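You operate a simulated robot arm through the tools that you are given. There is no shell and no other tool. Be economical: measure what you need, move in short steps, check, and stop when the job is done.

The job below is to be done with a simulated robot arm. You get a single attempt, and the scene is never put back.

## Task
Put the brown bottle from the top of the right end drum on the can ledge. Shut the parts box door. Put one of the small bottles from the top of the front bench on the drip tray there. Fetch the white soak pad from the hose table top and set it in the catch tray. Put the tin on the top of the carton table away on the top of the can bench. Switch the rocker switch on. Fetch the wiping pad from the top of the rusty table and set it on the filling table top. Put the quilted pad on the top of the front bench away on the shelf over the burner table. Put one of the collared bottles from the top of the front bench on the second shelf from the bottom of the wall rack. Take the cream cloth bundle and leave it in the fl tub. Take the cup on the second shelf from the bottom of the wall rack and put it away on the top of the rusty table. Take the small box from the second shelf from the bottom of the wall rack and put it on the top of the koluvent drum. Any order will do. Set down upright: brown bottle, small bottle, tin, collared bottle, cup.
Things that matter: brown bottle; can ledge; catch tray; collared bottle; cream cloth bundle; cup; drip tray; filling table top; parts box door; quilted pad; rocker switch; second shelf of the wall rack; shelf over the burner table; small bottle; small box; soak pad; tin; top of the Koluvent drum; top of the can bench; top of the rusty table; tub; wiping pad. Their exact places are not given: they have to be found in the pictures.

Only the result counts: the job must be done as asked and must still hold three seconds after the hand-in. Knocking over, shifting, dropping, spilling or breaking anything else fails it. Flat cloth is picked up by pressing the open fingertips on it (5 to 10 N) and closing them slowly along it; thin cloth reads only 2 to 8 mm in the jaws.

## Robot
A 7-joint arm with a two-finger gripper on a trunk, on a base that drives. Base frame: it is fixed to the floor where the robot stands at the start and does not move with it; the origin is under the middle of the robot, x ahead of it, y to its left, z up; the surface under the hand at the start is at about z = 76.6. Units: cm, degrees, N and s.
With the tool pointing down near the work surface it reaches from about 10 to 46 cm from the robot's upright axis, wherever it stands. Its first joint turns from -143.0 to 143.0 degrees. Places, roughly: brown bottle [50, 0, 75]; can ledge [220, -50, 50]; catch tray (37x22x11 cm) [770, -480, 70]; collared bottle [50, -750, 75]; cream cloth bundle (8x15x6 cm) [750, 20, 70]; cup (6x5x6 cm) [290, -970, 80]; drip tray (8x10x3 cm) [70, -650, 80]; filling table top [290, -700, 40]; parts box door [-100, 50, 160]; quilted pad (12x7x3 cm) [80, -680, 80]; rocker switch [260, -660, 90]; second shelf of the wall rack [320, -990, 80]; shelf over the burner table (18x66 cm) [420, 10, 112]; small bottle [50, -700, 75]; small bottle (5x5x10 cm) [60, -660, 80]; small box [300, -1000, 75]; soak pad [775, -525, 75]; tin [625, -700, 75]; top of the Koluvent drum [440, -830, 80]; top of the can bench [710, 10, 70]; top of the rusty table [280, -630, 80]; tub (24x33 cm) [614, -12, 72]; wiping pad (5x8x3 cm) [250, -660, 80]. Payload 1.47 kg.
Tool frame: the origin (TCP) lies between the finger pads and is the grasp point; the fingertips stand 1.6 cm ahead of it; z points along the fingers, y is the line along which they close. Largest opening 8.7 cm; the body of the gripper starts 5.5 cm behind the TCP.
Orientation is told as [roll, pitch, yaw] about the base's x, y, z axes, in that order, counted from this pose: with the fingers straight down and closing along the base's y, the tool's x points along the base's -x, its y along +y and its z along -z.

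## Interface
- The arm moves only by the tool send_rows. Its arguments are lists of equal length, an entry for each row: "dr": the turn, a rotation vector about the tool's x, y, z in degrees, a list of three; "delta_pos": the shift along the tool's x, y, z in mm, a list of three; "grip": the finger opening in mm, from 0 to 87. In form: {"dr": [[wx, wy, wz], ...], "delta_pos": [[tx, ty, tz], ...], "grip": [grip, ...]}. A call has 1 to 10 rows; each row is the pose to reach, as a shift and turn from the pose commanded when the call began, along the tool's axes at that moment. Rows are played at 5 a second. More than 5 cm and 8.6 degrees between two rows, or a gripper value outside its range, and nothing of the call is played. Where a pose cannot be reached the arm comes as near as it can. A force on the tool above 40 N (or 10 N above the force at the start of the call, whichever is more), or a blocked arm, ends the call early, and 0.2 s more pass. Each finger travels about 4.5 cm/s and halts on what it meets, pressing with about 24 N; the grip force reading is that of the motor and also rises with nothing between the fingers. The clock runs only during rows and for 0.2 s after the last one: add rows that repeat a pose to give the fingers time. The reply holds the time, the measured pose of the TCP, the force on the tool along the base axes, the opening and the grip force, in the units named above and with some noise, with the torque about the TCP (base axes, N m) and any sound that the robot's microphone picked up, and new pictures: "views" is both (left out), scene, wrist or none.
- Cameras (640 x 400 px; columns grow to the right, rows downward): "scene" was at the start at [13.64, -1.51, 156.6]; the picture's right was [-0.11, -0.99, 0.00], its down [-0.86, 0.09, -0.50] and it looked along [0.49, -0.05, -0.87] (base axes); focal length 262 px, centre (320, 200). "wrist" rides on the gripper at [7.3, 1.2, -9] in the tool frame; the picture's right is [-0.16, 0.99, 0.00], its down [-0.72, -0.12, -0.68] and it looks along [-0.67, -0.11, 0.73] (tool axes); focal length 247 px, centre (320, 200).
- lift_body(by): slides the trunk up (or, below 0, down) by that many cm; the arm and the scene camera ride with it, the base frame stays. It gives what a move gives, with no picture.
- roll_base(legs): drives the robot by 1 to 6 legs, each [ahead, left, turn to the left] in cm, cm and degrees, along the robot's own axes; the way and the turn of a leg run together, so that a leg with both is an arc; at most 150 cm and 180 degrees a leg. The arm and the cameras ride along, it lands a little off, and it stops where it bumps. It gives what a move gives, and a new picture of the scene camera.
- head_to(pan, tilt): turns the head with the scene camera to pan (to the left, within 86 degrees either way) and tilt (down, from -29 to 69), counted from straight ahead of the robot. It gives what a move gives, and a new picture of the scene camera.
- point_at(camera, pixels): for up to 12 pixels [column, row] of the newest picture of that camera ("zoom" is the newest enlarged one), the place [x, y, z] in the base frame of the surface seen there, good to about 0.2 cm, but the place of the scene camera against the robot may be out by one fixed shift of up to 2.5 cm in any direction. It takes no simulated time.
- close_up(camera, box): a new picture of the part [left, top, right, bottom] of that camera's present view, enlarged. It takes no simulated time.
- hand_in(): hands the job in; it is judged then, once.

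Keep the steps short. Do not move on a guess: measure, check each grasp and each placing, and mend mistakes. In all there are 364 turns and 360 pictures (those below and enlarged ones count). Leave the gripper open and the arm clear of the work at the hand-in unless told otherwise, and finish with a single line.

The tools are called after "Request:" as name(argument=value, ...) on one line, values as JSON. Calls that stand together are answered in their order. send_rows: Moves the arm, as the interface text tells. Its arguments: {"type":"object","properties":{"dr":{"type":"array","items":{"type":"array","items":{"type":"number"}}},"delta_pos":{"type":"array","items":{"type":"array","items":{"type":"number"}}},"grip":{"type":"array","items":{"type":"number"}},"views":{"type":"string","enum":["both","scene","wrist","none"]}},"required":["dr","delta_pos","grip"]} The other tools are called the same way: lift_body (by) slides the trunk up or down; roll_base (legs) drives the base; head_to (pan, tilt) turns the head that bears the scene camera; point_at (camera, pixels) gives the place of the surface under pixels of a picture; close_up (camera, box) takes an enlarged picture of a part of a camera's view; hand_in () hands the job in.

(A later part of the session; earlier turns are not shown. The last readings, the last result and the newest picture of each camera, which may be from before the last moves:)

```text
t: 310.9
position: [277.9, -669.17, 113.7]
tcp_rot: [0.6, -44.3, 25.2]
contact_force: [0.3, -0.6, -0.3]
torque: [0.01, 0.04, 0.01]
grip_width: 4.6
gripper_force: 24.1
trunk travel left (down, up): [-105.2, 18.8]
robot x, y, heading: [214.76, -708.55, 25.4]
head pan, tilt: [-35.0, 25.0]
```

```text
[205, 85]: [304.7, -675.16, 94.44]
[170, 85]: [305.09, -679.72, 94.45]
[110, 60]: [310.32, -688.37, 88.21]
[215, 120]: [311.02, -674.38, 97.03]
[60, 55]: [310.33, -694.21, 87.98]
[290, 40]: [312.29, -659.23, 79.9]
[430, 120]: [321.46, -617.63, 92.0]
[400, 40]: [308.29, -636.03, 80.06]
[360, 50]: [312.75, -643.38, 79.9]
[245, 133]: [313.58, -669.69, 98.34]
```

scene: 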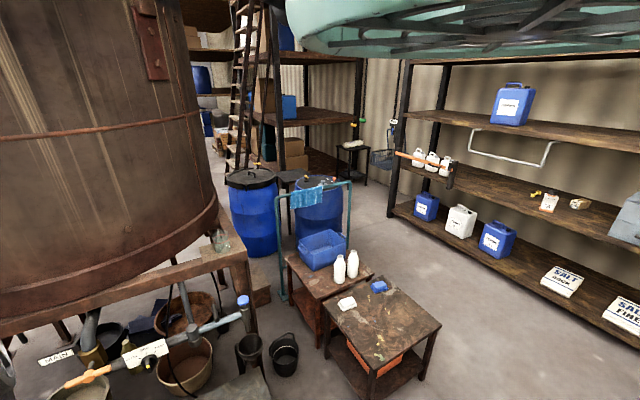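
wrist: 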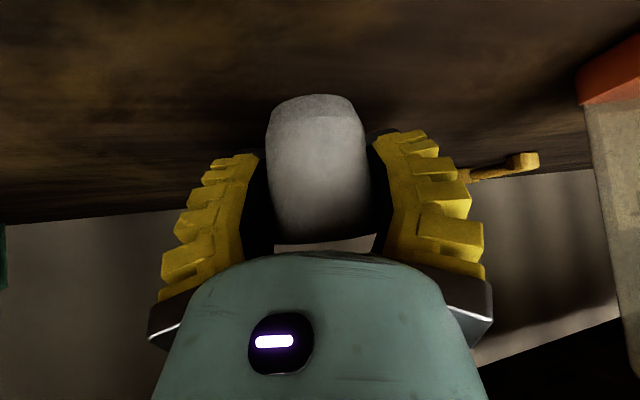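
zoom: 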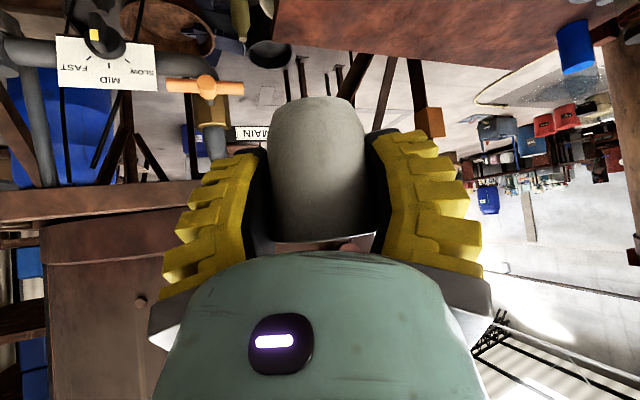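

Request:
roll_base(legs=[[26.5, 5.2, 0]])

Request:
lift_body(by=-20)

Request:
close_up(camera="wrist", box=[0, 0, 640, 400])

```text
t: 312.8
position: [299.47, -653.87, 113.68]
tcp_rot: [0.6, -44.3, 24.8]
contact_force: [0.2, -0.1, -1.9]
torque: [-0.02, -0.03, 0.01]
grip_width: 4.61
gripper_force: 24.2
trunk travel left (down, up): [-105.2, 18.8]
robot x, y, heading: [235.92, -692.52, 25.1]
head pan, tilt: [-35.0, 25.0]
```

scene: 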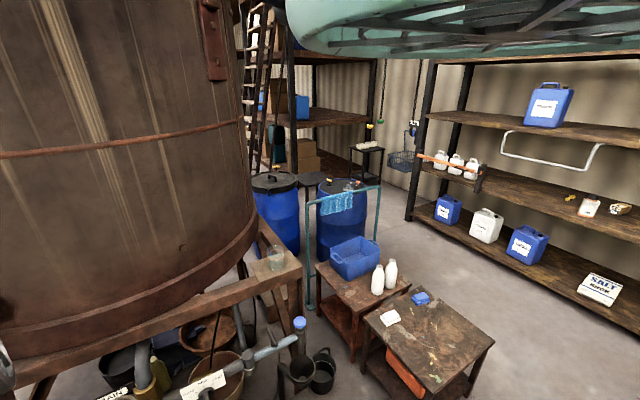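

```text
t: 314.9
position: [299.42, -653.81, 93.76]
tcp_rot: [0.6, -44.3, 24.8]
contact_force: [0.5, 0.2, -0.2]
torque: [-0.02, -0.02, 0.0]
grip_width: 4.61
gripper_force: 24.3
trunk travel left (down, up): [-85.2, 38.8]
robot x, y, heading: [236.33, -692.8, 25.2]
head pan, tilt: [-35.0, 25.0]
```

```text
1.00 times, centred on (320, 200) of wrist (not enlarged: the box is as wide or as high as the picture)
```

zoom: 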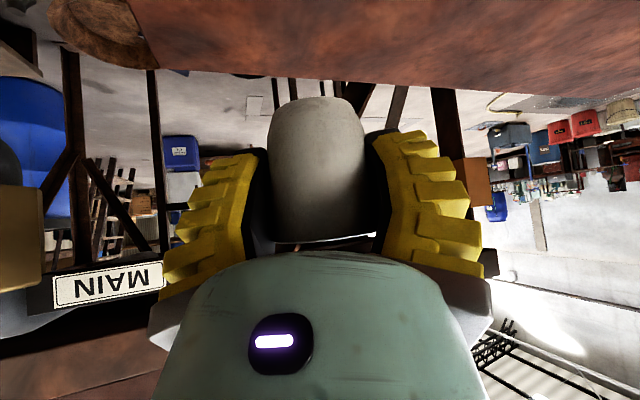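

The way down is clear. I lower to just above the table.

Request:
lift_body(by=-9.6)

Request:
lift_body(by=-0.5)

```text
t: 316.2
position: [299.55, -653.74, 84.0]
tcp_rot: [0.7, -44.3, 24.8]
contact_force: [0.1, 0.8, -1.1]
torque: [0.02, 0.0, 0.0]
grip_width: 4.61
gripper_force: 24.0
trunk travel left (down, up): [-75.6, 48.4]
robot x, y, heading: [236.44, -692.36, 25.1]
head pan, tilt: [-35.0, 25.0]
```

```text
t: 316.8
position: [299.45, -653.77, 83.51]
tcp_rot: [0.6, -44.3, 24.9]
contact_force: [0.5, -0.3, 0.7]
torque: [0.02, -0.04, -0.04]
grip_width: 4.61
gripper_force: 23.9
trunk travel left (down, up): [-75.1, 48.9]
robot x, y, heading: [236.43, -692.66, 25.0]
head pan, tilt: [-35.0, 25.0]
```

Request:
lift_body(by=-0.2)

Request:
close_up(camera="wrist", box=[200, 50, 440, 250])

```text
t: 317.3
position: [299.68, -653.66, 83.54]
tcp_rot: [0.6, -44.6, 24.8]
contact_force: [-2.7, -1.5, 12.4]
torque: [0.09, -0.14, 0.02]
grip_width: 4.63
gripper_force: 24.3
trunk travel left (down, up): [-74.9, 49.1]
robot x, y, heading: [236.15, -692.75, 25.2]
head pan, tilt: [-35.0, 25.0]
```

```text
2.00 times, centred on (320, 150) of wrist
```

zoom: 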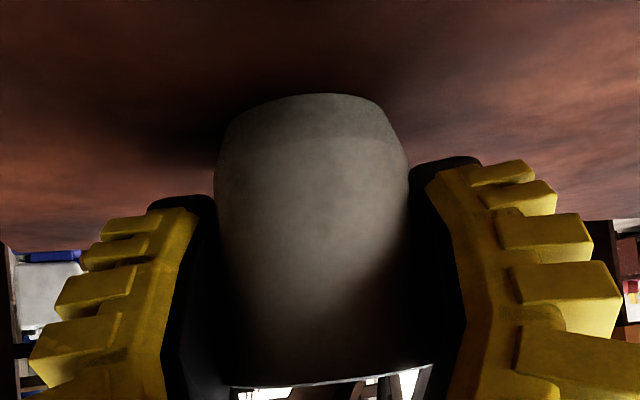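

The cup touches the table (12 N). I ease off 1 mm and open slowly.

Request:
send_rows(dr=[[0, 0, 0], [0, 0, 0], [0, 0, 0], [0, 0, 0], [0, 0, 0], [0, 0, 0]], delta_pos=[[-0.7, 0, -0.7], [-0.7, 0, -0.7], [-0.7, 0, -0.7], [-0.7, 0, -0.7], [-0.7, 0, -0.7], [-0.7, 0, -0.7]], grip=[43, 48, 53, 60, 70, 75], views="wrist")

```text
t: 318.7
position: [299.65, -653.9, 83.29]
tcp_rot: [0.6, -44.3, 24.6]
contact_force: [-0.1, 0.4, -0.3]
torque: [0.0, 0.01, -0.01]
grip_width: 7.74
gripper_force: 1.7
trunk travel left (down, up): [-74.9, 49.1]
robot x, y, heading: [235.8, -692.71, 24.9]
head pan, tilt: [-35.0, 25.0]
```

wrist: 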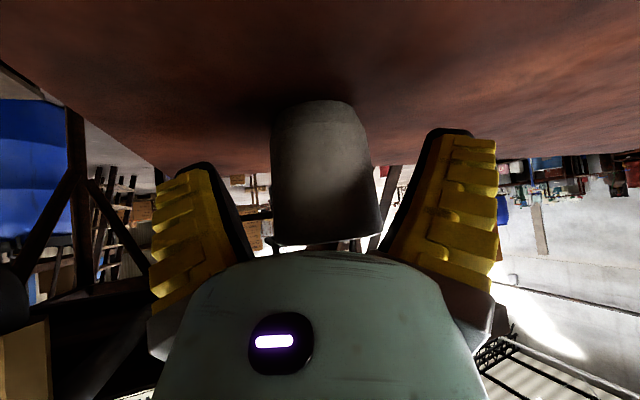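

The cup stands free. I raise straight up with the trunk and check.

Request:
lift_body(by=18)

Request:
close_up(camera="wrist", box=[0, 0, 640, 400])

```text
t: 320.7
position: [299.56, -653.74, 101.31]
tcp_rot: [0.6, -44.3, 24.8]
contact_force: [-1.1, 0.7, -1.2]
torque: [-0.01, 0.0, 0.01]
grip_width: 7.77
gripper_force: 1.5
trunk travel left (down, up): [-92.9, 31.1]
robot x, y, heading: [236.16, -692.46, 25.1]
head pan, tilt: [-35.0, 25.0]
```

```text
1.00 times, centred on (320, 200) of wrist (not enlarged: the box is as wide or as high as the picture)
```

zoom: 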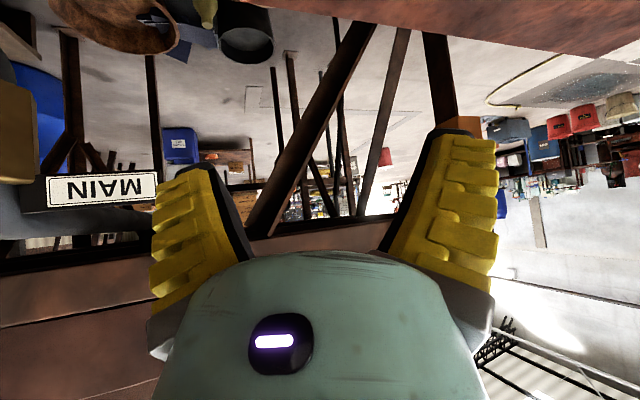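

The cup is below the view; I'll verify it shortly. Next is the rocker switch on the green box. I back off 40 cm and set the tool vertical.

Request:
roll_base(legs=[[-40, 0, 0]])

Request:
send_rows(dr=[[0, 8, 0], [0, 16, 0], [0, 24, 0], [0, 32, 0], [0, 40, 0], [0, 44.3, 0]], delta_pos=[[10, 0, -10], [20, 0, -20], [30, 0, -30], [30, 0, -30], [30, 0, -30], [30, 0, -30]], grip=[87, 87, 87, 87, 87, 87], views="wrist")

```text
t: 323.1
position: [265.26, -670.19, 101.38]
tcp_rot: [0.6, -44.3, 24.6]
contact_force: [0.5, -0.1, -0.2]
torque: [0.04, 0.0, 0.02]
grip_width: 7.77
gripper_force: 1.4
trunk travel left (down, up): [-92.9, 31.1]
robot x, y, heading: [202.15, -708.42, 24.6]
head pan, tilt: [-35.0, 25.0]
```

scene: 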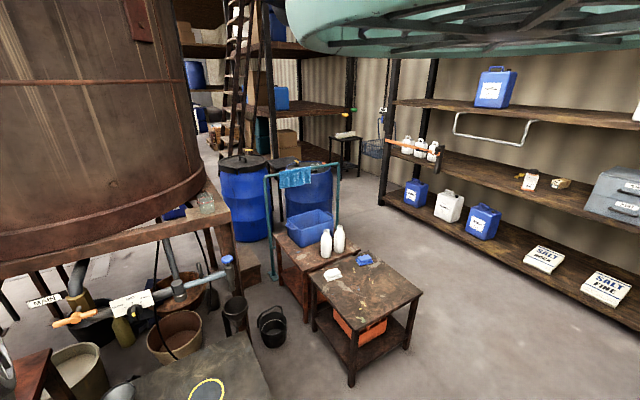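

```text
t: 324.5
position: [258.81, -674.42, 103.8]
tcp_rot: [0.5, -6.1, 24.9]
contact_force: [0.0, 0.1, -0.1]
torque: [0.05, -0.04, 0.01]
grip_width: 8.7
gripper_force: 0.0
out of reach, approached as far as the arm can: row 3, 4, 5, 6
trunk travel left (down, up): [-92.9, 31.1]
robot x, y, heading: [201.69, -708.64, 24.5]
head pan, tilt: [-35.0, 25.0]
```

wrist: 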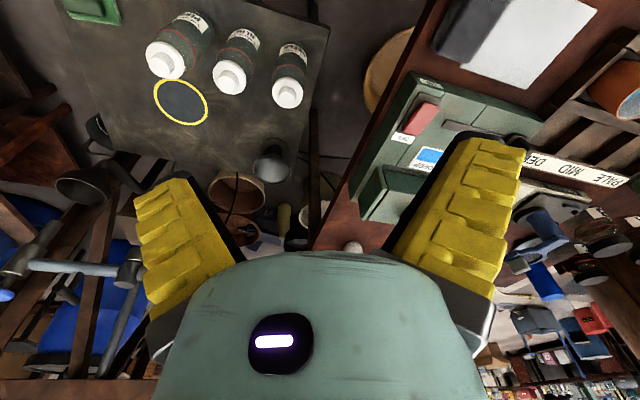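

The switch shows at (418, 117). I zoom in and measure.

Request:
close_up(camera="wrist", box=[330, 50, 550, 200])

Request:
point_at(camera="wrist", pixels=[[418, 108], [408, 130], [425, 100], [402, 137], [352, 246], [465, 45], [480, 20], [540, 30], [440, 130], [455, 100], [185, 100], [330, 130]])

```text
2.67 times, centred on (440, 125) of wrist
```

zoom: 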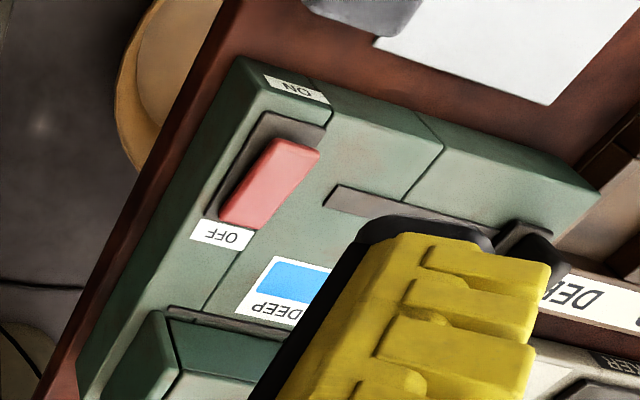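

```text
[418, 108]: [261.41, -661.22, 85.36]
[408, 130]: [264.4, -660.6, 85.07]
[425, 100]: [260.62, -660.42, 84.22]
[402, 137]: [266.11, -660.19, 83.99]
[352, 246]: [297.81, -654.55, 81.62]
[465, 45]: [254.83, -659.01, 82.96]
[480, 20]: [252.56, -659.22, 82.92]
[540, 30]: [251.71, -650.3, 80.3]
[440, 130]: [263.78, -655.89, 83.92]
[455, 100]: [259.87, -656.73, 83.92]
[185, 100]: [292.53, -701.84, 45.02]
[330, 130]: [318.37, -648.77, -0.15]
```

Request:
point_at(camera="zoom", pixels=[[305, 155], [285, 150], [270, 180], [245, 200], [235, 215], [260, 120], [220, 195], [295, 90], [220, 235], [310, 135]])

```text
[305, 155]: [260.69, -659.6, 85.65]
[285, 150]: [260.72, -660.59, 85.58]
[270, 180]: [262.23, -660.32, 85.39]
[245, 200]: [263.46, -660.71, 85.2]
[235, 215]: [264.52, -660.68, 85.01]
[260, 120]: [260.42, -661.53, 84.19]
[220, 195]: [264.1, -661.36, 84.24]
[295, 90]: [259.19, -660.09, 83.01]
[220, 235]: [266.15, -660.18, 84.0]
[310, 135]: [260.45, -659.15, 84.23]
```

The rocker's ON end (x = 260.7) is raised at z = 85.65 and the OFF end is pressed, so it's off. I close the fingers and move over the ON end at (259.7, -660.2).

Request:
send_rows(dr=[[0, 0, 0], [0, 3, 0], [0, 6, 0], [0, 6, 0]], delta_pos=[[0, 0, 0], [0, 0, 0], [0, 0, 0], [0, 0, 0]], grip=[50, 20, 0, 0], views="none")

Request:
roll_base(legs=[[6.6, 12.7, 0]])

Request:
lift_body(by=-12)

Request:
close_up(camera="wrist", box=[0, 0, 640, 400])

```text
t: 325.5
position: [258.81, -674.31, 103.67]
tcp_rot: [0.5, 0.0, 24.9]
contact_force: [-0.2, 0.9, -0.5]
torque: [0.03, 0.0, -0.02]
grip_width: 1.69
gripper_force: 5.1
trunk travel left (down, up): [-92.9, 31.1]
robot x, y, heading: [201.51, -708.49, 24.7]
head pan, tilt: [-35.0, 25.0]
```

```text
t: 326.9
position: [259.33, -660.08, 103.7]
tcp_rot: [0.5, -0.1, 25.0]
contact_force: [-0.1, -0.3, 0.5]
torque: [0.04, -0.04, 0.0]
grip_width: 0.01
gripper_force: 23.4
trunk travel left (down, up): [-92.9, 31.1]
robot x, y, heading: [202.44, -694.12, 24.9]
head pan, tilt: [-35.0, 25.0]
```

scene: 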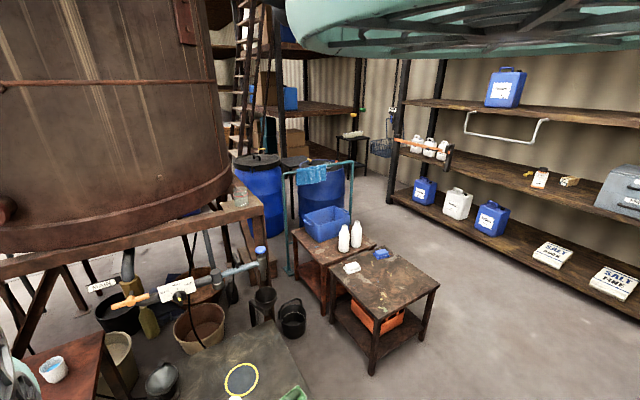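

```text
t: 328.4
position: [259.25, -660.1, 91.68]
tcp_rot: [0.5, -0.2, 25.0]
contact_force: [0.0, 0.6, -0.4]
torque: [-0.02, -0.03, 0.03]
grip_width: 0.0
gripper_force: 24.6
trunk travel left (down, up): [-80.9, 43.1]
robot x, y, heading: [202.41, -694.23, 24.9]
head pan, tilt: [-35.0, 25.0]
```

```text
1.00 times, centred on (320, 200) of wrist (not enlarged: the box is as wide or as high as the picture)
```

zoom: 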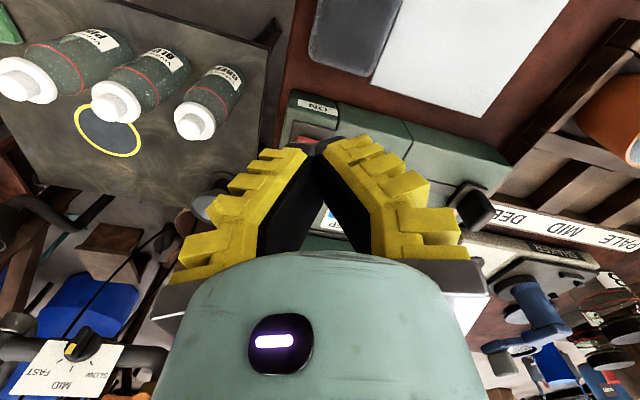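

The cup stands upright in the scene view (52, 368). The fingertips are over the ON end. I press down in steps.

Request:
send_rows(dr=[[0, 0, 0], [0, 0, 0], [0, 0, 0], [0, 0, 0], [0, 0, 0]], delta_pos=[[-2, 0, 25], [-2, 0, 40], [-2, 0, 46], [-2, 0, 50], [-2, 0, 53]], grip=[0, 0, 0, 0, 0], views="wrist")

```text
t: 329.6
position: [258.08, -661.14, 88.45]
tcp_rot: [0.5, -0.1, 24.9]
contact_force: [0.5, -0.1, 0.1]
torque: [-0.03, -0.01, -0.02]
grip_width: 0.04
gripper_force: 24.4
out of reach, approached as far as the arm can: row 1, 2, 3, 4, 5
trunk travel left (down, up): [-80.9, 43.1]
robot x, y, heading: [202.17, -694.44, 24.9]
head pan, tilt: [-35.0, 25.0]
```

wrist: 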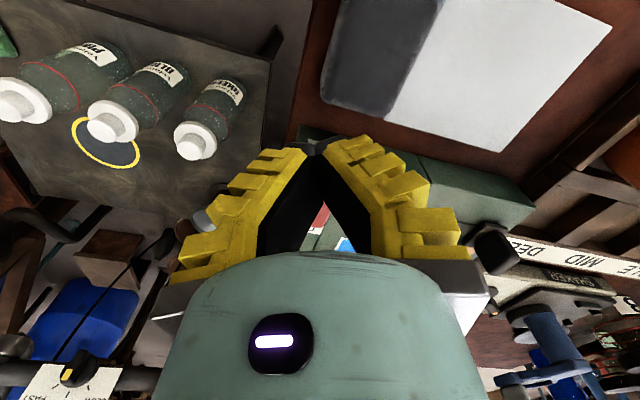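

The arm drifted back at its limit. I nudge the base 1.8 cm forward and press down with the trunk instead.

Request:
roll_base(legs=[[1.8, 0.4, 0]])

Request:
lift_body(by=-1.4)

Request:
lift_body(by=-0.5)

```text
t: 330.3
position: [259.71, -660.06, 88.44]
tcp_rot: [0.5, -0.1, 24.9]
contact_force: [-0.1, 0.4, 0.2]
torque: [-0.03, -0.02, 0.01]
grip_width: 0.02
gripper_force: 24.0
trunk travel left (down, up): [-80.9, 43.1]
robot x, y, heading: [204.23, -693.14, 24.8]
head pan, tilt: [-35.0, 25.0]
```

scene: 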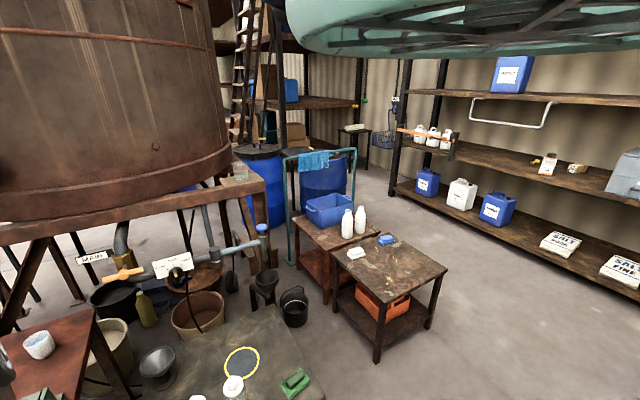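

```text
t: 331.0
position: [259.7, -660.08, 87.12]
tcp_rot: [0.5, -0.1, 24.9]
contact_force: [0.8, -0.4, 0.9]
torque: [0.03, 0.0, -0.01]
grip_width: 0.0
gripper_force: 24.3
trunk travel left (down, up): [-79.5, 44.5]
robot x, y, heading: [203.96, -693.23, 24.7]
head pan, tilt: [-35.0, 25.0]
```

```text
t: 331.5
position: [259.48, -660.01, 86.66]
tcp_rot: [0.5, -0.1, 24.9]
contact_force: [-2.6, 0.5, 3.3]
torque: [-0.06, -0.03, -0.01]
grip_width: 0.0
gripper_force: 24.2
trunk travel left (down, up): [-79.0, 45.0]
robot x, y, heading: [204.17, -693.12, 24.7]
head pan, tilt: [-35.0, 25.0]
heard: click
```

A click was heard. I lift and check the rocker.

Request:
lift_body(by=10)

Request:
roll_base(legs=[[-12, 0, 0]])

Request:
close_up(camera="wrist", box=[240, 0, 560, 220])

```text
t: 332.8
position: [259.52, -660.0, 96.57]
tcp_rot: [0.5, -0.2, 24.9]
contact_force: [0.0, -1.1, 0.0]
torque: [0.0, -0.02, -0.02]
grip_width: 0.01
gripper_force: 24.2
trunk travel left (down, up): [-89.0, 35.0]
robot x, y, heading: [204.06, -693.14, 25.0]
head pan, tilt: [-35.0, 25.0]
```

```text
t: 334.1
position: [248.94, -665.09, 96.59]
tcp_rot: [0.5, 0.0, 24.9]
contact_force: [-0.1, -0.3, 0.6]
torque: [-0.01, -0.02, 0.02]
grip_width: 0.0
gripper_force: 23.7
trunk travel left (down, up): [-89.0, 35.0]
robot x, y, heading: [192.9, -698.12, 25.0]
head pan, tilt: [-35.0, 25.0]
```

scene: 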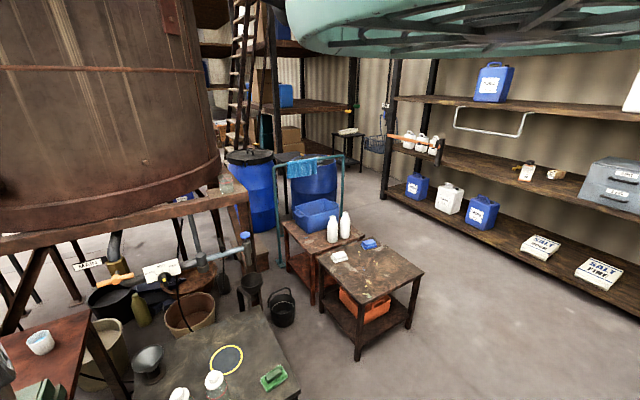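

```text
1.82 times, centred on (400, 110) of wrist
```

zoom: 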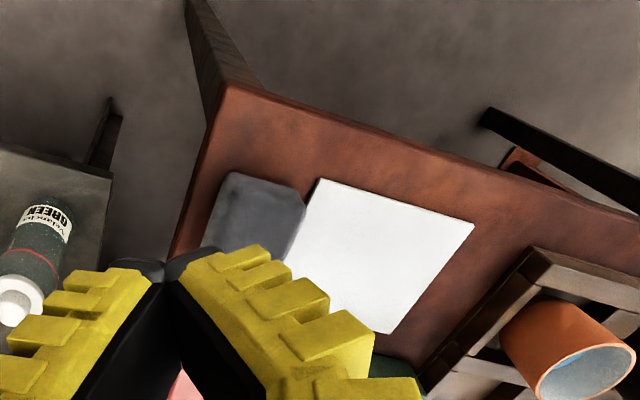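

Request:
roll_base(legs=[[-8, -8, 0]])

Request:
close_up(camera="wrist", box=[300, 0, 560, 200])

```text
t: 335.3
position: [244.78, -675.32, 96.57]
tcp_rot: [0.5, -0.2, 25.3]
contact_force: [0.0, -0.3, -0.3]
torque: [0.03, 0.01, -0.04]
grip_width: 0.03
gripper_force: 24.2
trunk travel left (down, up): [-89.0, 35.0]
robot x, y, heading: [189.09, -708.56, 25.1]
head pan, tilt: [-35.0, 25.0]
```

scene: 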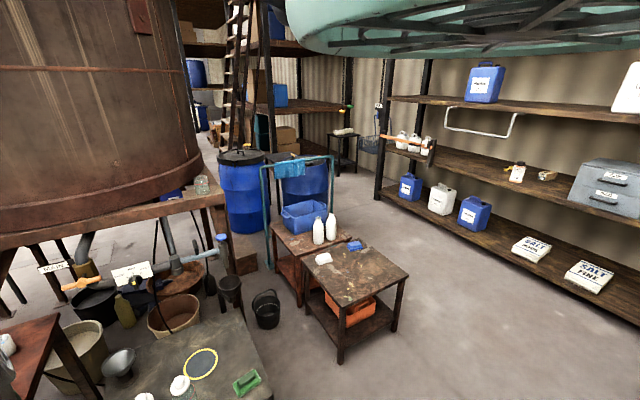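

```text
2.00 times, centred on (430, 100) of wrist
```

zoom: 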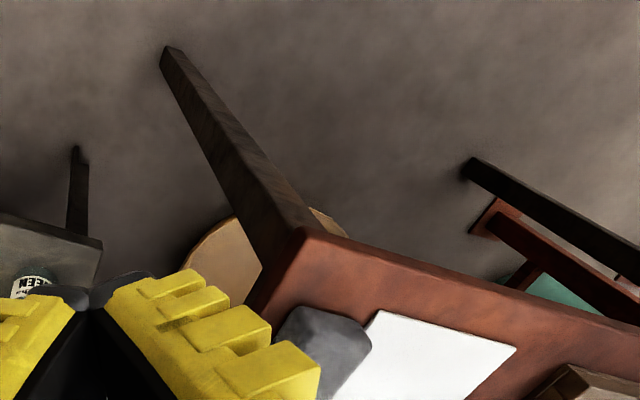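

Request:
send_rows(dr=[[0, 0, 0], [0, 0, 0], [0, 0, 0]], delta_pos=[[0, 0, 0], [0, 0, 0], [0, 0, 0]], grip=[40, 87, 87], views="wrist")

Request:
close_up(camera="wrist", box=[280, 80, 520, 260])

```text
t: 336.1
position: [244.73, -675.29, 96.54]
tcp_rot: [0.5, -0.1, 25.1]
contact_force: [-0.1, 0.2, -0.3]
torque: [0.0, 0.01, -0.05]
grip_width: 8.71
gripper_force: 0.0
trunk travel left (down, up): [-89.0, 35.0]
robot x, y, heading: [189.29, -708.71, 25.1]
head pan, tilt: [-35.0, 25.0]
```

wrist: 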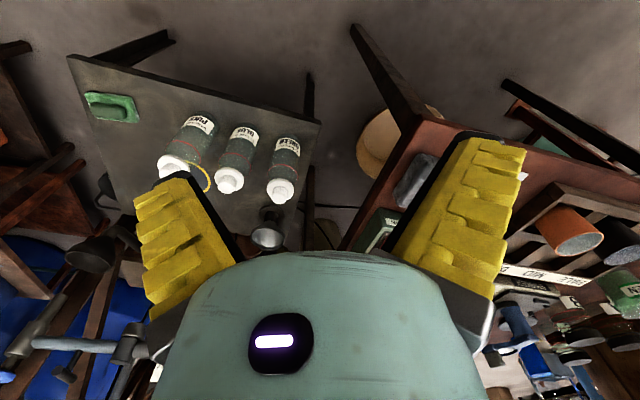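

```text
2.22 times, centred on (400, 170) of wrist
```

zoom: 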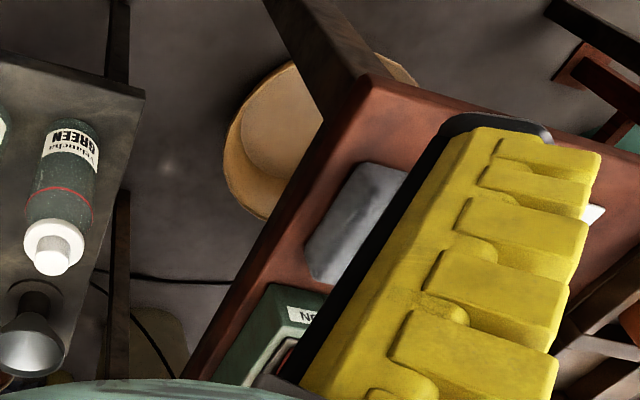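

I turn to heading 0 so the fingers can close across the pad's short side, and move left to see switch and pad between the fingers.

Request:
roll_base(legs=[[0, 0, -25.1], [-8, 42, 0]])

Request:
close_up(camera="wrist", box=[160, 0, 480, 250])

```text
t: 339.9
position: [244.95, -659.73, 96.63]
tcp_rot: [0.5, -0.2, 0.8]
contact_force: [0.1, -0.3, -1.1]
torque: [-0.02, 0.01, -0.03]
grip_width: 8.69
gripper_force: 0.1
trunk travel left (down, up): [-89.0, 35.0]
robot x, y, heading: [180.51, -667.33, 0.5]
head pan, tilt: [-35.0, 25.0]
```

scene: 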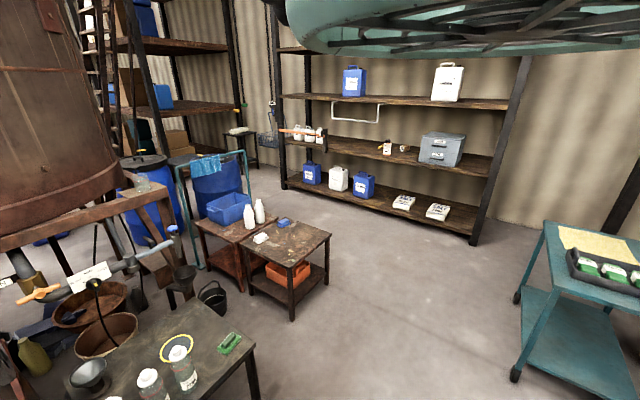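

```text
1.60 times, centred on (320, 125) of wrist
```

zoom: 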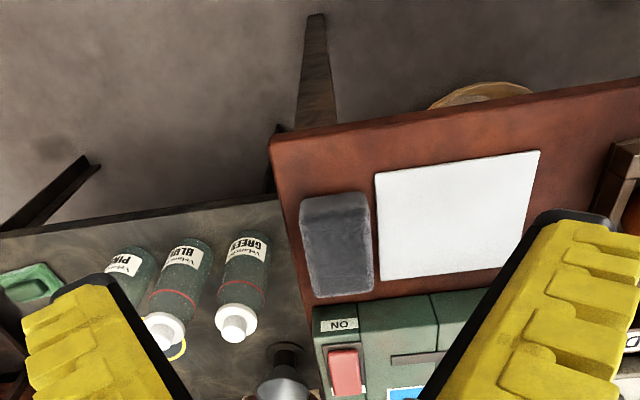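

Now the switch (345, 370) and the pad (335, 245) are in view. I measure both.

Request:
point_at(camera="zoom", pixels=[[343, 355], [345, 385], [343, 330], [305, 200], [365, 195], [370, 290], [315, 295], [336, 245], [325, 350], [360, 355], [300, 330], [400, 200]])

```text
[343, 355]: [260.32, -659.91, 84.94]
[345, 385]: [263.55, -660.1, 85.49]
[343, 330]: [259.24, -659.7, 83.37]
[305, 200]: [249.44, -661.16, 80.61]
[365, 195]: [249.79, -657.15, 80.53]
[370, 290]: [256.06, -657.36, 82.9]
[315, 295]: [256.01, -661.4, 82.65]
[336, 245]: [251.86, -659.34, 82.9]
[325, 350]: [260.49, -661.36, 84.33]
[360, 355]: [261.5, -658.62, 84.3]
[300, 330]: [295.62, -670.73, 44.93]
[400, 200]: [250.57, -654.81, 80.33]
```

The rocker now rests ON (ON end 84.9, OFF end 85.5). The pad spans x 249.4–257, y -661.4 to -657.2, top 82.9. I move over it.

Request:
roll_base(legs=[[8, 0.4, -0.5]])

Request:
send_rows(dr=[[0, 0, 0], [0, 0, 0]], delta_pos=[[0, 0, 0], [0, 0, 0]], grip=[66, 66], views="none")

Request:
lift_body(by=-9)

Request:
close_up(camera="wrist", box=[0, 0, 640, 400])

```text
t: 341.0
position: [252.74, -659.71, 96.58]
tcp_rot: [0.5, -0.1, 0.2]
contact_force: [-0.1, 1.2, -1.0]
torque: [-0.01, -0.01, -0.02]
grip_width: 8.73
gripper_force: 0.1
trunk travel left (down, up): [-89.0, 35.0]
robot x, y, heading: [188.7, -666.83, 0.3]
head pan, tilt: [-35.0, 25.0]
```

scene: 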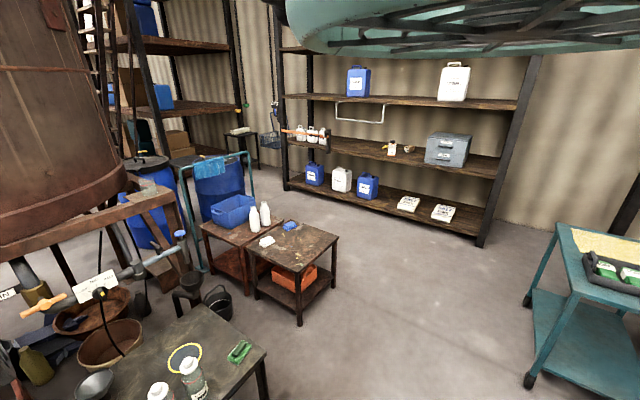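

```text
t: 341.6
position: [252.8, -659.69, 96.64]
tcp_rot: [0.5, -0.2, 0.2]
contact_force: [-0.2, -0.2, -0.3]
torque: [0.01, -0.01, -0.02]
grip_width: 7.0
gripper_force: 2.1
trunk travel left (down, up): [-89.0, 35.0]
robot x, y, heading: [188.47, -666.4, 0.4]
head pan, tilt: [-35.0, 25.0]
```

```text
t: 342.9
position: [252.69, -659.66, 87.56]
tcp_rot: [0.5, -0.1, 0.3]
contact_force: [-0.2, -0.2, -0.1]
torque: [0.0, 0.0, 0.02]
grip_width: 7.02
gripper_force: 3.0
trunk travel left (down, up): [-80.0, 44.0]
robot x, y, heading: [188.09, -666.63, -0.0]
head pan, tilt: [-35.0, 25.0]
```

```text
1.00 times, centred on (320, 200) of wrist (not enlarged: the box is as wide or as high as the picture)
```

zoom: 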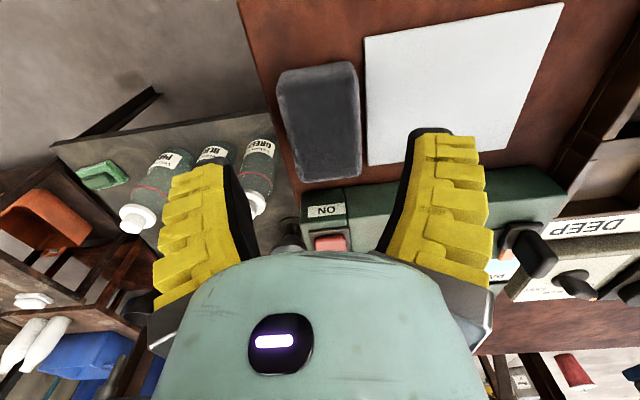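

Request:
lift_body(by=-5.2)

Request:
send_rows(dr=[[0, 0, 0], [0, 0, 0], [0, 0, 0], [0, 0, 0], [0, 0, 0]], delta_pos=[[0, 0, 0], [0, 0, 0], [0, 0, 0], [0, 0, 0], [0, 0, 0]], grip=[55, 45, 35, 25, 25], views="wrist")

```text
t: 343.8
position: [252.84, -659.74, 82.39]
tcp_rot: [0.5, -0.1, 0.3]
contact_force: [-0.3, -0.8, -0.4]
torque: [-0.01, 0.03, 0.03]
grip_width: 6.98
gripper_force: 3.2
trunk travel left (down, up): [-74.8, 49.2]
robot x, y, heading: [188.15, -666.44, 0.4]
head pan, tilt: [-35.0, 25.0]
```

```text
t: 345.0
position: [252.76, -659.74, 82.4]
tcp_rot: [0.5, -0.1, 0.4]
contact_force: [-2.3, 0.7, 5.7]
torque: [-0.04, 0.01, 0.02]
grip_width: 4.2
gripper_force: 23.9
trunk travel left (down, up): [-74.8, 49.2]
robot x, y, heading: [188.11, -666.44, 0.4]
head pan, tilt: [-35.0, 25.0]
```

wrist: 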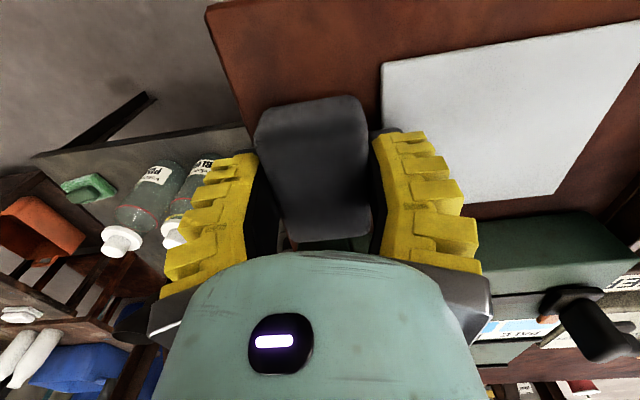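

The pad is gripped (4.2 cm). I lift it and look at the filling table for a free spot.

Request:
lift_body(by=10)

Request:
roll_base(legs=[[-22, 0, 0]])

Request:
close_up(camera="scene", box=[60, 260, 300, 400])

Request:
close_up(camera="wrist", box=[0, 0, 640, 400])

```text
t: 346.3
position: [252.93, -659.58, 92.31]
tcp_rot: [0.5, -0.1, 0.3]
contact_force: [0.1, -0.2, -0.2]
torque: [0.01, -0.01, -0.03]
grip_width: 4.16
gripper_force: 24.2
trunk travel left (down, up): [-84.8, 39.2]
robot x, y, heading: [188.49, -666.63, 0.3]
head pan, tilt: [-35.0, 25.0]
```

```text
t: 348.0
position: [230.46, -659.69, 92.38]
tcp_rot: [0.5, -0.1, 0.4]
contact_force: [0.5, 0.2, 0.1]
torque: [0.03, 0.01, -0.01]
grip_width: 4.17
gripper_force: 24.0
trunk travel left (down, up): [-84.8, 39.2]
robot x, y, heading: [166.58, -666.44, 0.4]
head pan, tilt: [-35.0, 25.0]
```

scene: 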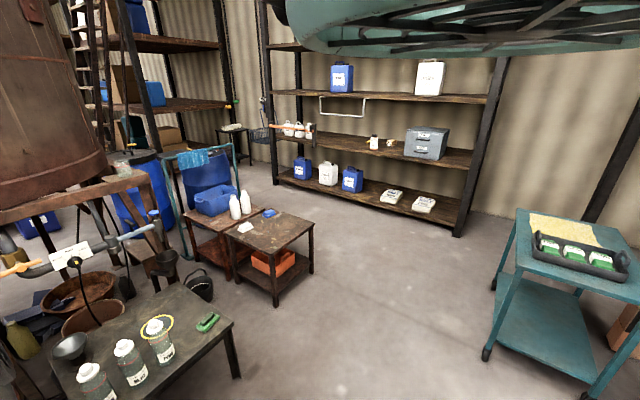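

```text
2.67 times, centred on (180, 330) of scene
```

zoom: 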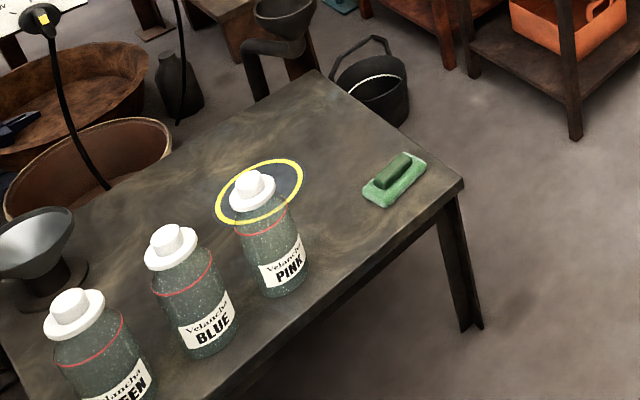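

```text
1.00 times, centred on (320, 200) of wrist (not enlarged: the box is as wide or as high as the picture)
```

zoom: 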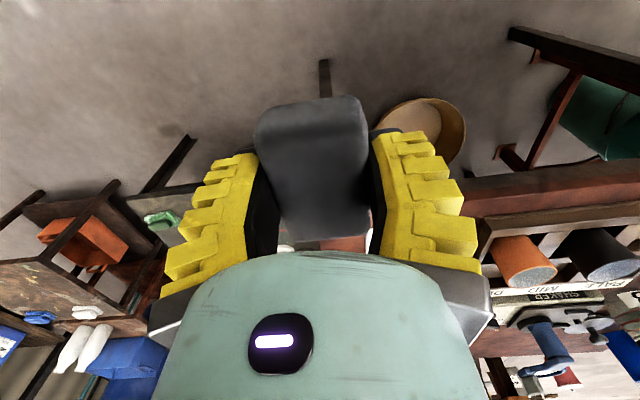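

Request:
point_at(camera="scene", pixels=[[188, 343], [178, 352], [198, 333], [207, 324], [213, 335], [172, 361], [195, 345], [225, 325], [180, 335]])

```text
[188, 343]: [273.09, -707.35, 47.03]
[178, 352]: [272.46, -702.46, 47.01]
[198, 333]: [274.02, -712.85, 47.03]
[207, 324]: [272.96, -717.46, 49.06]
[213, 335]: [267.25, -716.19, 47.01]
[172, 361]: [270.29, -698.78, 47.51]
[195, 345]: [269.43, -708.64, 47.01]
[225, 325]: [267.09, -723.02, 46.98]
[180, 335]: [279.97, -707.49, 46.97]
```

Free spot on the filling table: about (274.5, -707), z = 45. I drive there.

Request:
roll_base(legs=[[0, -47.5, 0], [42, 0, 0]])

Request:
lift_body(by=-20)

Request:
close_up(camera="wrist", box=[0, 0, 640, 400])

```text
t: 353.0
position: [272.27, -708.84, 92.38]
tcp_rot: [0.4, -0.1, -0.3]
contact_force: [0.8, -0.2, -0.2]
torque: [-0.05, 0.0, -0.01]
grip_width: 4.18
gripper_force: 24.1
trunk travel left (down, up): [-84.8, 39.2]
robot x, y, heading: [207.78, -714.84, -0.5]
head pan, tilt: [-35.0, 25.0]
```

scene: 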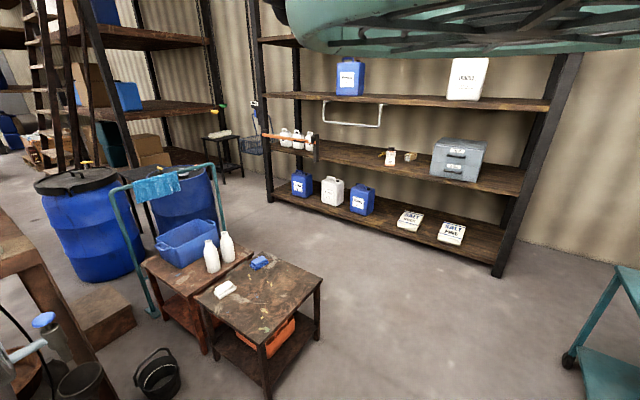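

```text
t: 355.2
position: [272.28, -708.82, 72.25]
tcp_rot: [0.5, -0.1, -0.4]
contact_force: [-0.6, 0.0, -0.1]
torque: [0.0, 0.01, 0.0]
grip_width: 4.21
gripper_force: 24.0
trunk travel left (down, up): [-64.8, 59.2]
robot x, y, heading: [207.58, -715.07, -0.6]
head pan, tilt: [-35.0, 25.0]
```

```text
1.00 times, centred on (320, 200) of wrist (not enlarged: the box is as wide or as high as the picture)
```

zoom: 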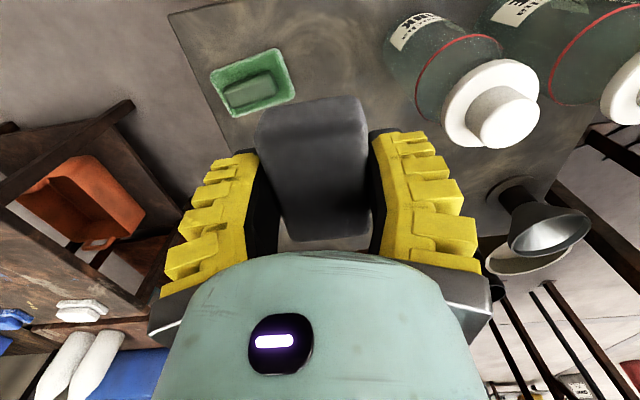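

Request:
point_at(camera="zoom", pixels=[[295, 95], [290, 60], [390, 70], [420, 110], [445, 130], [330, 50], [375, 60], [350, 20], [250, 80], [460, 110]])

```text
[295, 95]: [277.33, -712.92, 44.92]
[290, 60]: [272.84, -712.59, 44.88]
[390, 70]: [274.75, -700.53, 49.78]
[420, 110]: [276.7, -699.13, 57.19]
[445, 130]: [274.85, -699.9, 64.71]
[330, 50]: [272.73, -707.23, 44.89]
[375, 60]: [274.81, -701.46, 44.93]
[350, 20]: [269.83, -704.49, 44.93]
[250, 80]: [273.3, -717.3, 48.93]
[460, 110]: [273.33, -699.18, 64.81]
```

The gap is between PINK's side (y = -700.5) and the sponge dish (-712.9). I centre at y = -706.8 and lower.

Request:
roll_base(legs=[[1.5, 2.0, 0.5]])

Request:
lift_body(by=-23.5)

Request:
close_up(camera="wrist", box=[0, 0, 640, 400])

```text
t: 356.0
position: [273.77, -706.25, 72.3]
tcp_rot: [0.5, 0.0, 0.2]
contact_force: [0.3, -0.3, -0.6]
torque: [-0.05, -0.01, -0.01]
grip_width: 4.18
gripper_force: 23.7
trunk travel left (down, up): [-64.8, 59.2]
robot x, y, heading: [209.03, -712.68, 0.1]
head pan, tilt: [-35.0, 25.0]
```

scene: 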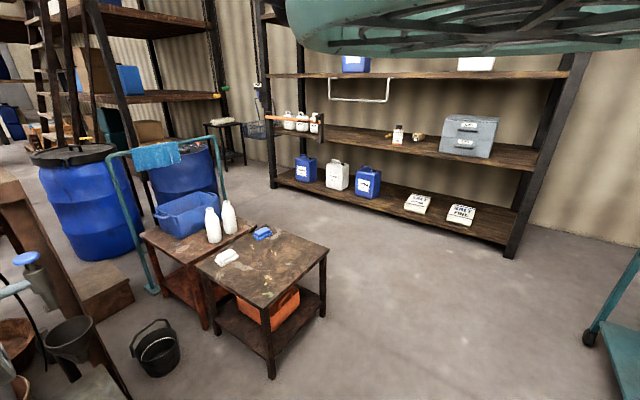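

```text
t: 358.5
position: [273.56, -706.09, 48.76]
tcp_rot: [0.5, -0.1, 0.1]
contact_force: [-0.1, -0.4, -1.1]
torque: [-0.02, 0.0, 0.0]
grip_width: 4.17
gripper_force: 23.7
trunk travel left (down, up): [-41.3, 82.7]
robot x, y, heading: [209.32, -712.48, 0.2]
head pan, tilt: [-35.0, 25.0]
```

```text
1.00 times, centred on (320, 200) of wrist (not enlarged: the box is as wide or as high as the picture)
```

zoom: 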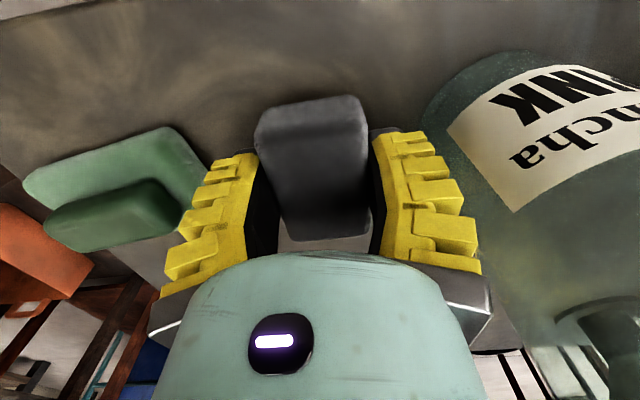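

Request:
lift_body(by=-1.2)

Request:
send_rows(dr=[[0, 0, 0], [0, 0, 0], [0, 0, 0], [0, 0, 0]], delta_pos=[[0, 0, 0], [0, 0, 0], [0, 0, 0], [0, 0, 0]], grip=[45, 52, 58, 58], views="none")

Request:
lift_body(by=25)

Request:
close_up(camera="wrist", box=[0, 0, 640, 400])

```text
t: 359.1
position: [273.63, -706.23, 47.59]
tcp_rot: [0.5, -0.1, 0.1]
contact_force: [0.2, 0.7, -0.7]
torque: [0.0, 0.01, 0.0]
grip_width: 4.17
gripper_force: 24.0
trunk travel left (down, up): [-40.1, 83.9]
robot x, y, heading: [209.35, -713.18, 0.1]
head pan, tilt: [-35.0, 25.0]
```

```text
t: 360.1
position: [273.57, -706.22, 47.74]
tcp_rot: [0.4, -0.1, 0.2]
contact_force: [0.3, -1.6, -0.8]
torque: [0.0, -0.03, 0.02]
grip_width: 6.21
gripper_force: 2.5
trunk travel left (down, up): [-40.1, 83.9]
robot x, y, heading: [209.51, -712.79, 0.2]
head pan, tilt: [-35.0, 25.0]
```

```text
t: 362.7
position: [273.71, -706.28, 72.69]
tcp_rot: [0.7, -0.1, 0.2]
contact_force: [0.0, -1.0, 0.0]
torque: [0.02, -0.01, 0.02]
grip_width: 6.27
gripper_force: 3.2
trunk travel left (down, up): [-65.1, 58.9]
robot x, y, heading: [209.45, -712.95, 0.1]
head pan, tilt: [-35.0, 25.0]
```

```text
1.00 times, centred on (320, 200) of wrist (not enlarged: the box is as wide or as high as the picture)
```

zoom: 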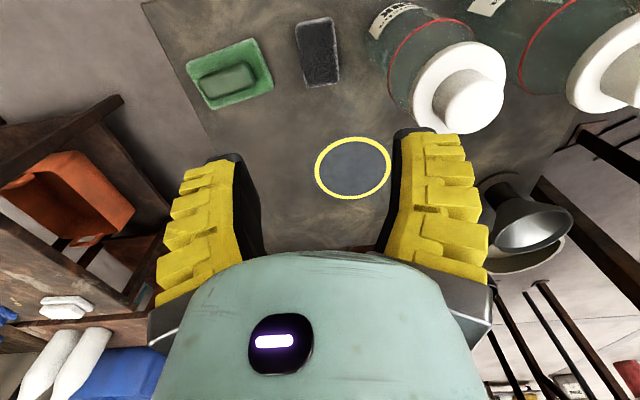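

The wiping pad lies on the filling table. Next is the small box on the rack. I back off, raise, set the tool to about 48° tilt and turn towards the rack.

Request:
lift_body(by=28)

Request:
roll_base(legs=[[-12, 0, 0], [0, 0, -90]])

Request:
send_rows(dr=[[0, -8, 0], [0, -16, 0], [0, -24, 0], [0, -32, 0], [0, -40, 0], [0, -48, 0]], delta_pos=[[0, 0, 0], [0, 0, 0], [0, 0, 0], [-10, 0, 0], [-20, 0, 0], [-30, 0, 0]], grip=[87, 87, 87, 87, 87, 87], views="none")

```text
t: 365.5
position: [273.59, -706.24, 100.65]
tcp_rot: [0.4, -0.1, 0.3]
contact_force: [0.0, 0.0, -0.4]
torque: [-0.02, 0.0, -0.01]
grip_width: 6.29
gripper_force: 3.8
trunk travel left (down, up): [-93.1, 30.9]
robot x, y, heading: [209.28, -713.02, 0.1]
head pan, tilt: [-35.0, 25.0]
```

```text
t: 370.5
position: [204.47, -777.54, 100.63]
tcp_rot: [0.6, 0.0, -89.5]
contact_force: [0.5, -0.5, 0.1]
torque: [0.01, 0.01, 0.0]
grip_width: 6.25
gripper_force: 3.4
trunk travel left (down, up): [-93.1, 30.9]
robot x, y, heading: [197.62, -712.68, -89.7]
head pan, tilt: [-35.0, 25.0]
```

scene: 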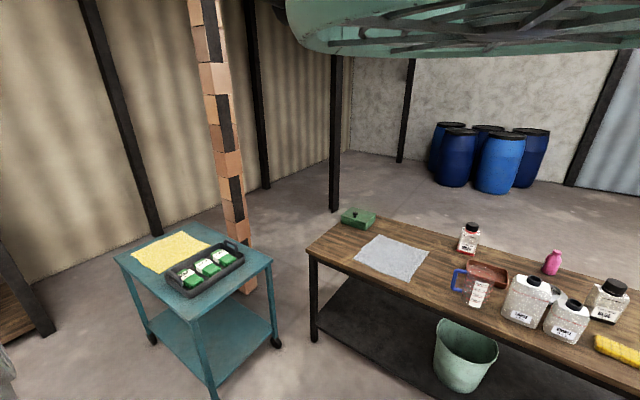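

```text
t: 371.9
position: [204.58, -780.33, 100.61]
tcp_rot: [0.8, -48.2, -90.1]
contact_force: [0.6, 0.2, 0.7]
torque: [0.01, 0.03, -0.02]
grip_width: 8.71
gripper_force: 0.0
trunk travel left (down, up): [-93.1, 30.9]
robot x, y, heading: [197.12, -712.72, -89.6]
head pan, tilt: [-35.0, 25.0]
```

Request:
roll_base(legs=[[75, 25, 0], [75, 55, 0]])

Request:
close_up(camera="wrist", box=[0, 0, 640, 400])

```text
t: 380.5
position: [287.44, -926.63, 100.74]
tcp_rot: [0.7, -48.1, -89.0]
contact_force: [-0.4, 0.0, 0.3]
torque: [-0.01, -0.02, -0.01]
grip_width: 8.69
gripper_force: 0.0
trunk travel left (down, up): [-93.1, 30.9]
robot x, y, heading: [279.05, -859.27, -89.0]
head pan, tilt: [-35.0, 25.0]
```

scene: 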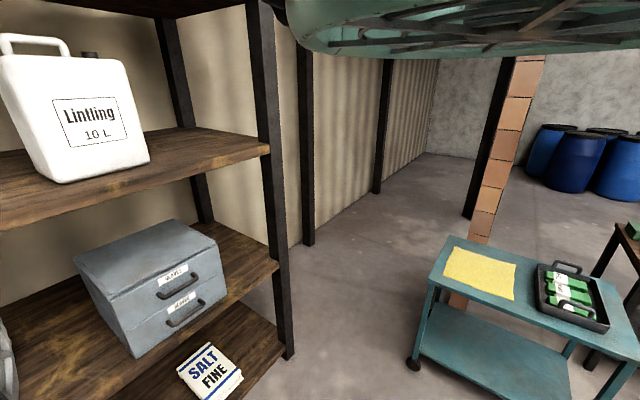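

```text
1.00 times, centred on (320, 200) of wrist (not enlarged: the box is as wide or as high as the picture)
```

zoom: 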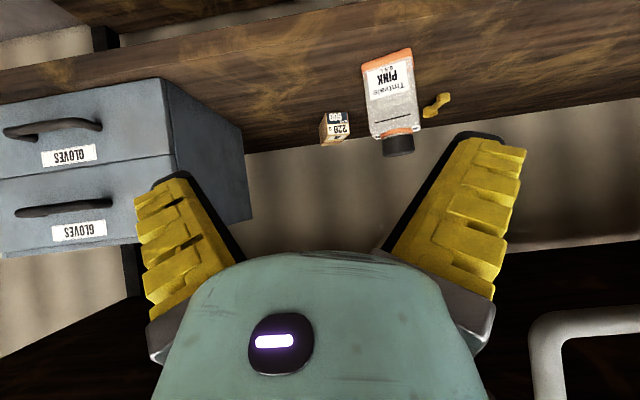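

Request:
lift_body(by=-9)

Request:
roll_base(legs=[[24, 0, -1]])

Request:
close_up(camera="wrist", box=[220, 40, 460, 200])

```text
t: 381.8
position: [287.5, -926.76, 91.58]
tcp_rot: [0.9, -48.0, -89.1]
contact_force: [0.6, 0.3, 0.6]
torque: [-0.01, 0.02, 0.01]
grip_width: 8.68
gripper_force: 0.0
trunk travel left (down, up): [-84.1, 39.9]
robot x, y, heading: [279.22, -859.73, -88.7]
head pan, tilt: [-35.0, 25.0]
```

```text
t: 383.6
position: [286.56, -950.9, 91.63]
tcp_rot: [0.8, -48.1, -90.2]
contact_force: [-0.4, 0.4, 0.1]
torque: [0.01, 0.0, 0.01]
grip_width: 8.68
gripper_force: 0.0
trunk travel left (down, up): [-84.1, 39.9]
robot x, y, heading: [279.33, -883.65, -89.6]
head pan, tilt: [-35.0, 25.0]
```

scene: 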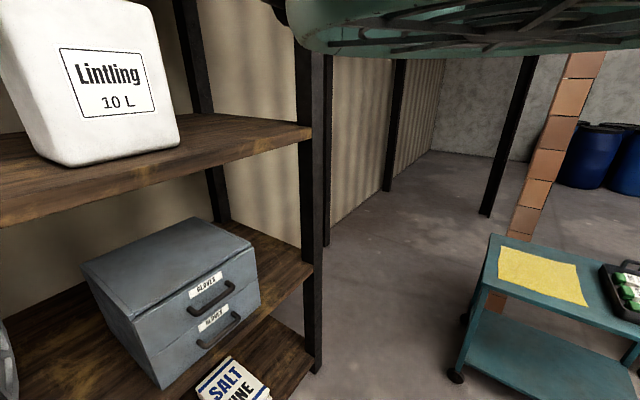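

```text
2.50 times, centred on (340, 120) of wrist
```

zoom: 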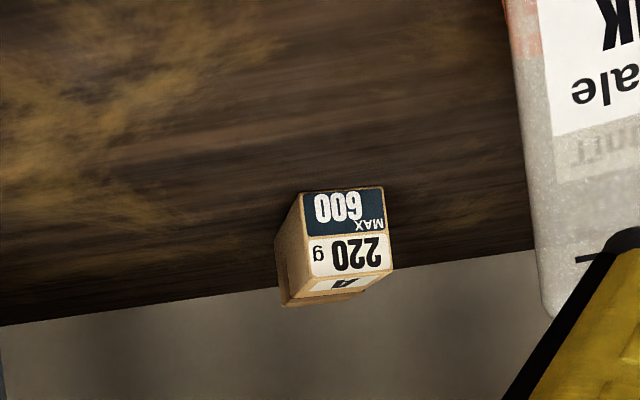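

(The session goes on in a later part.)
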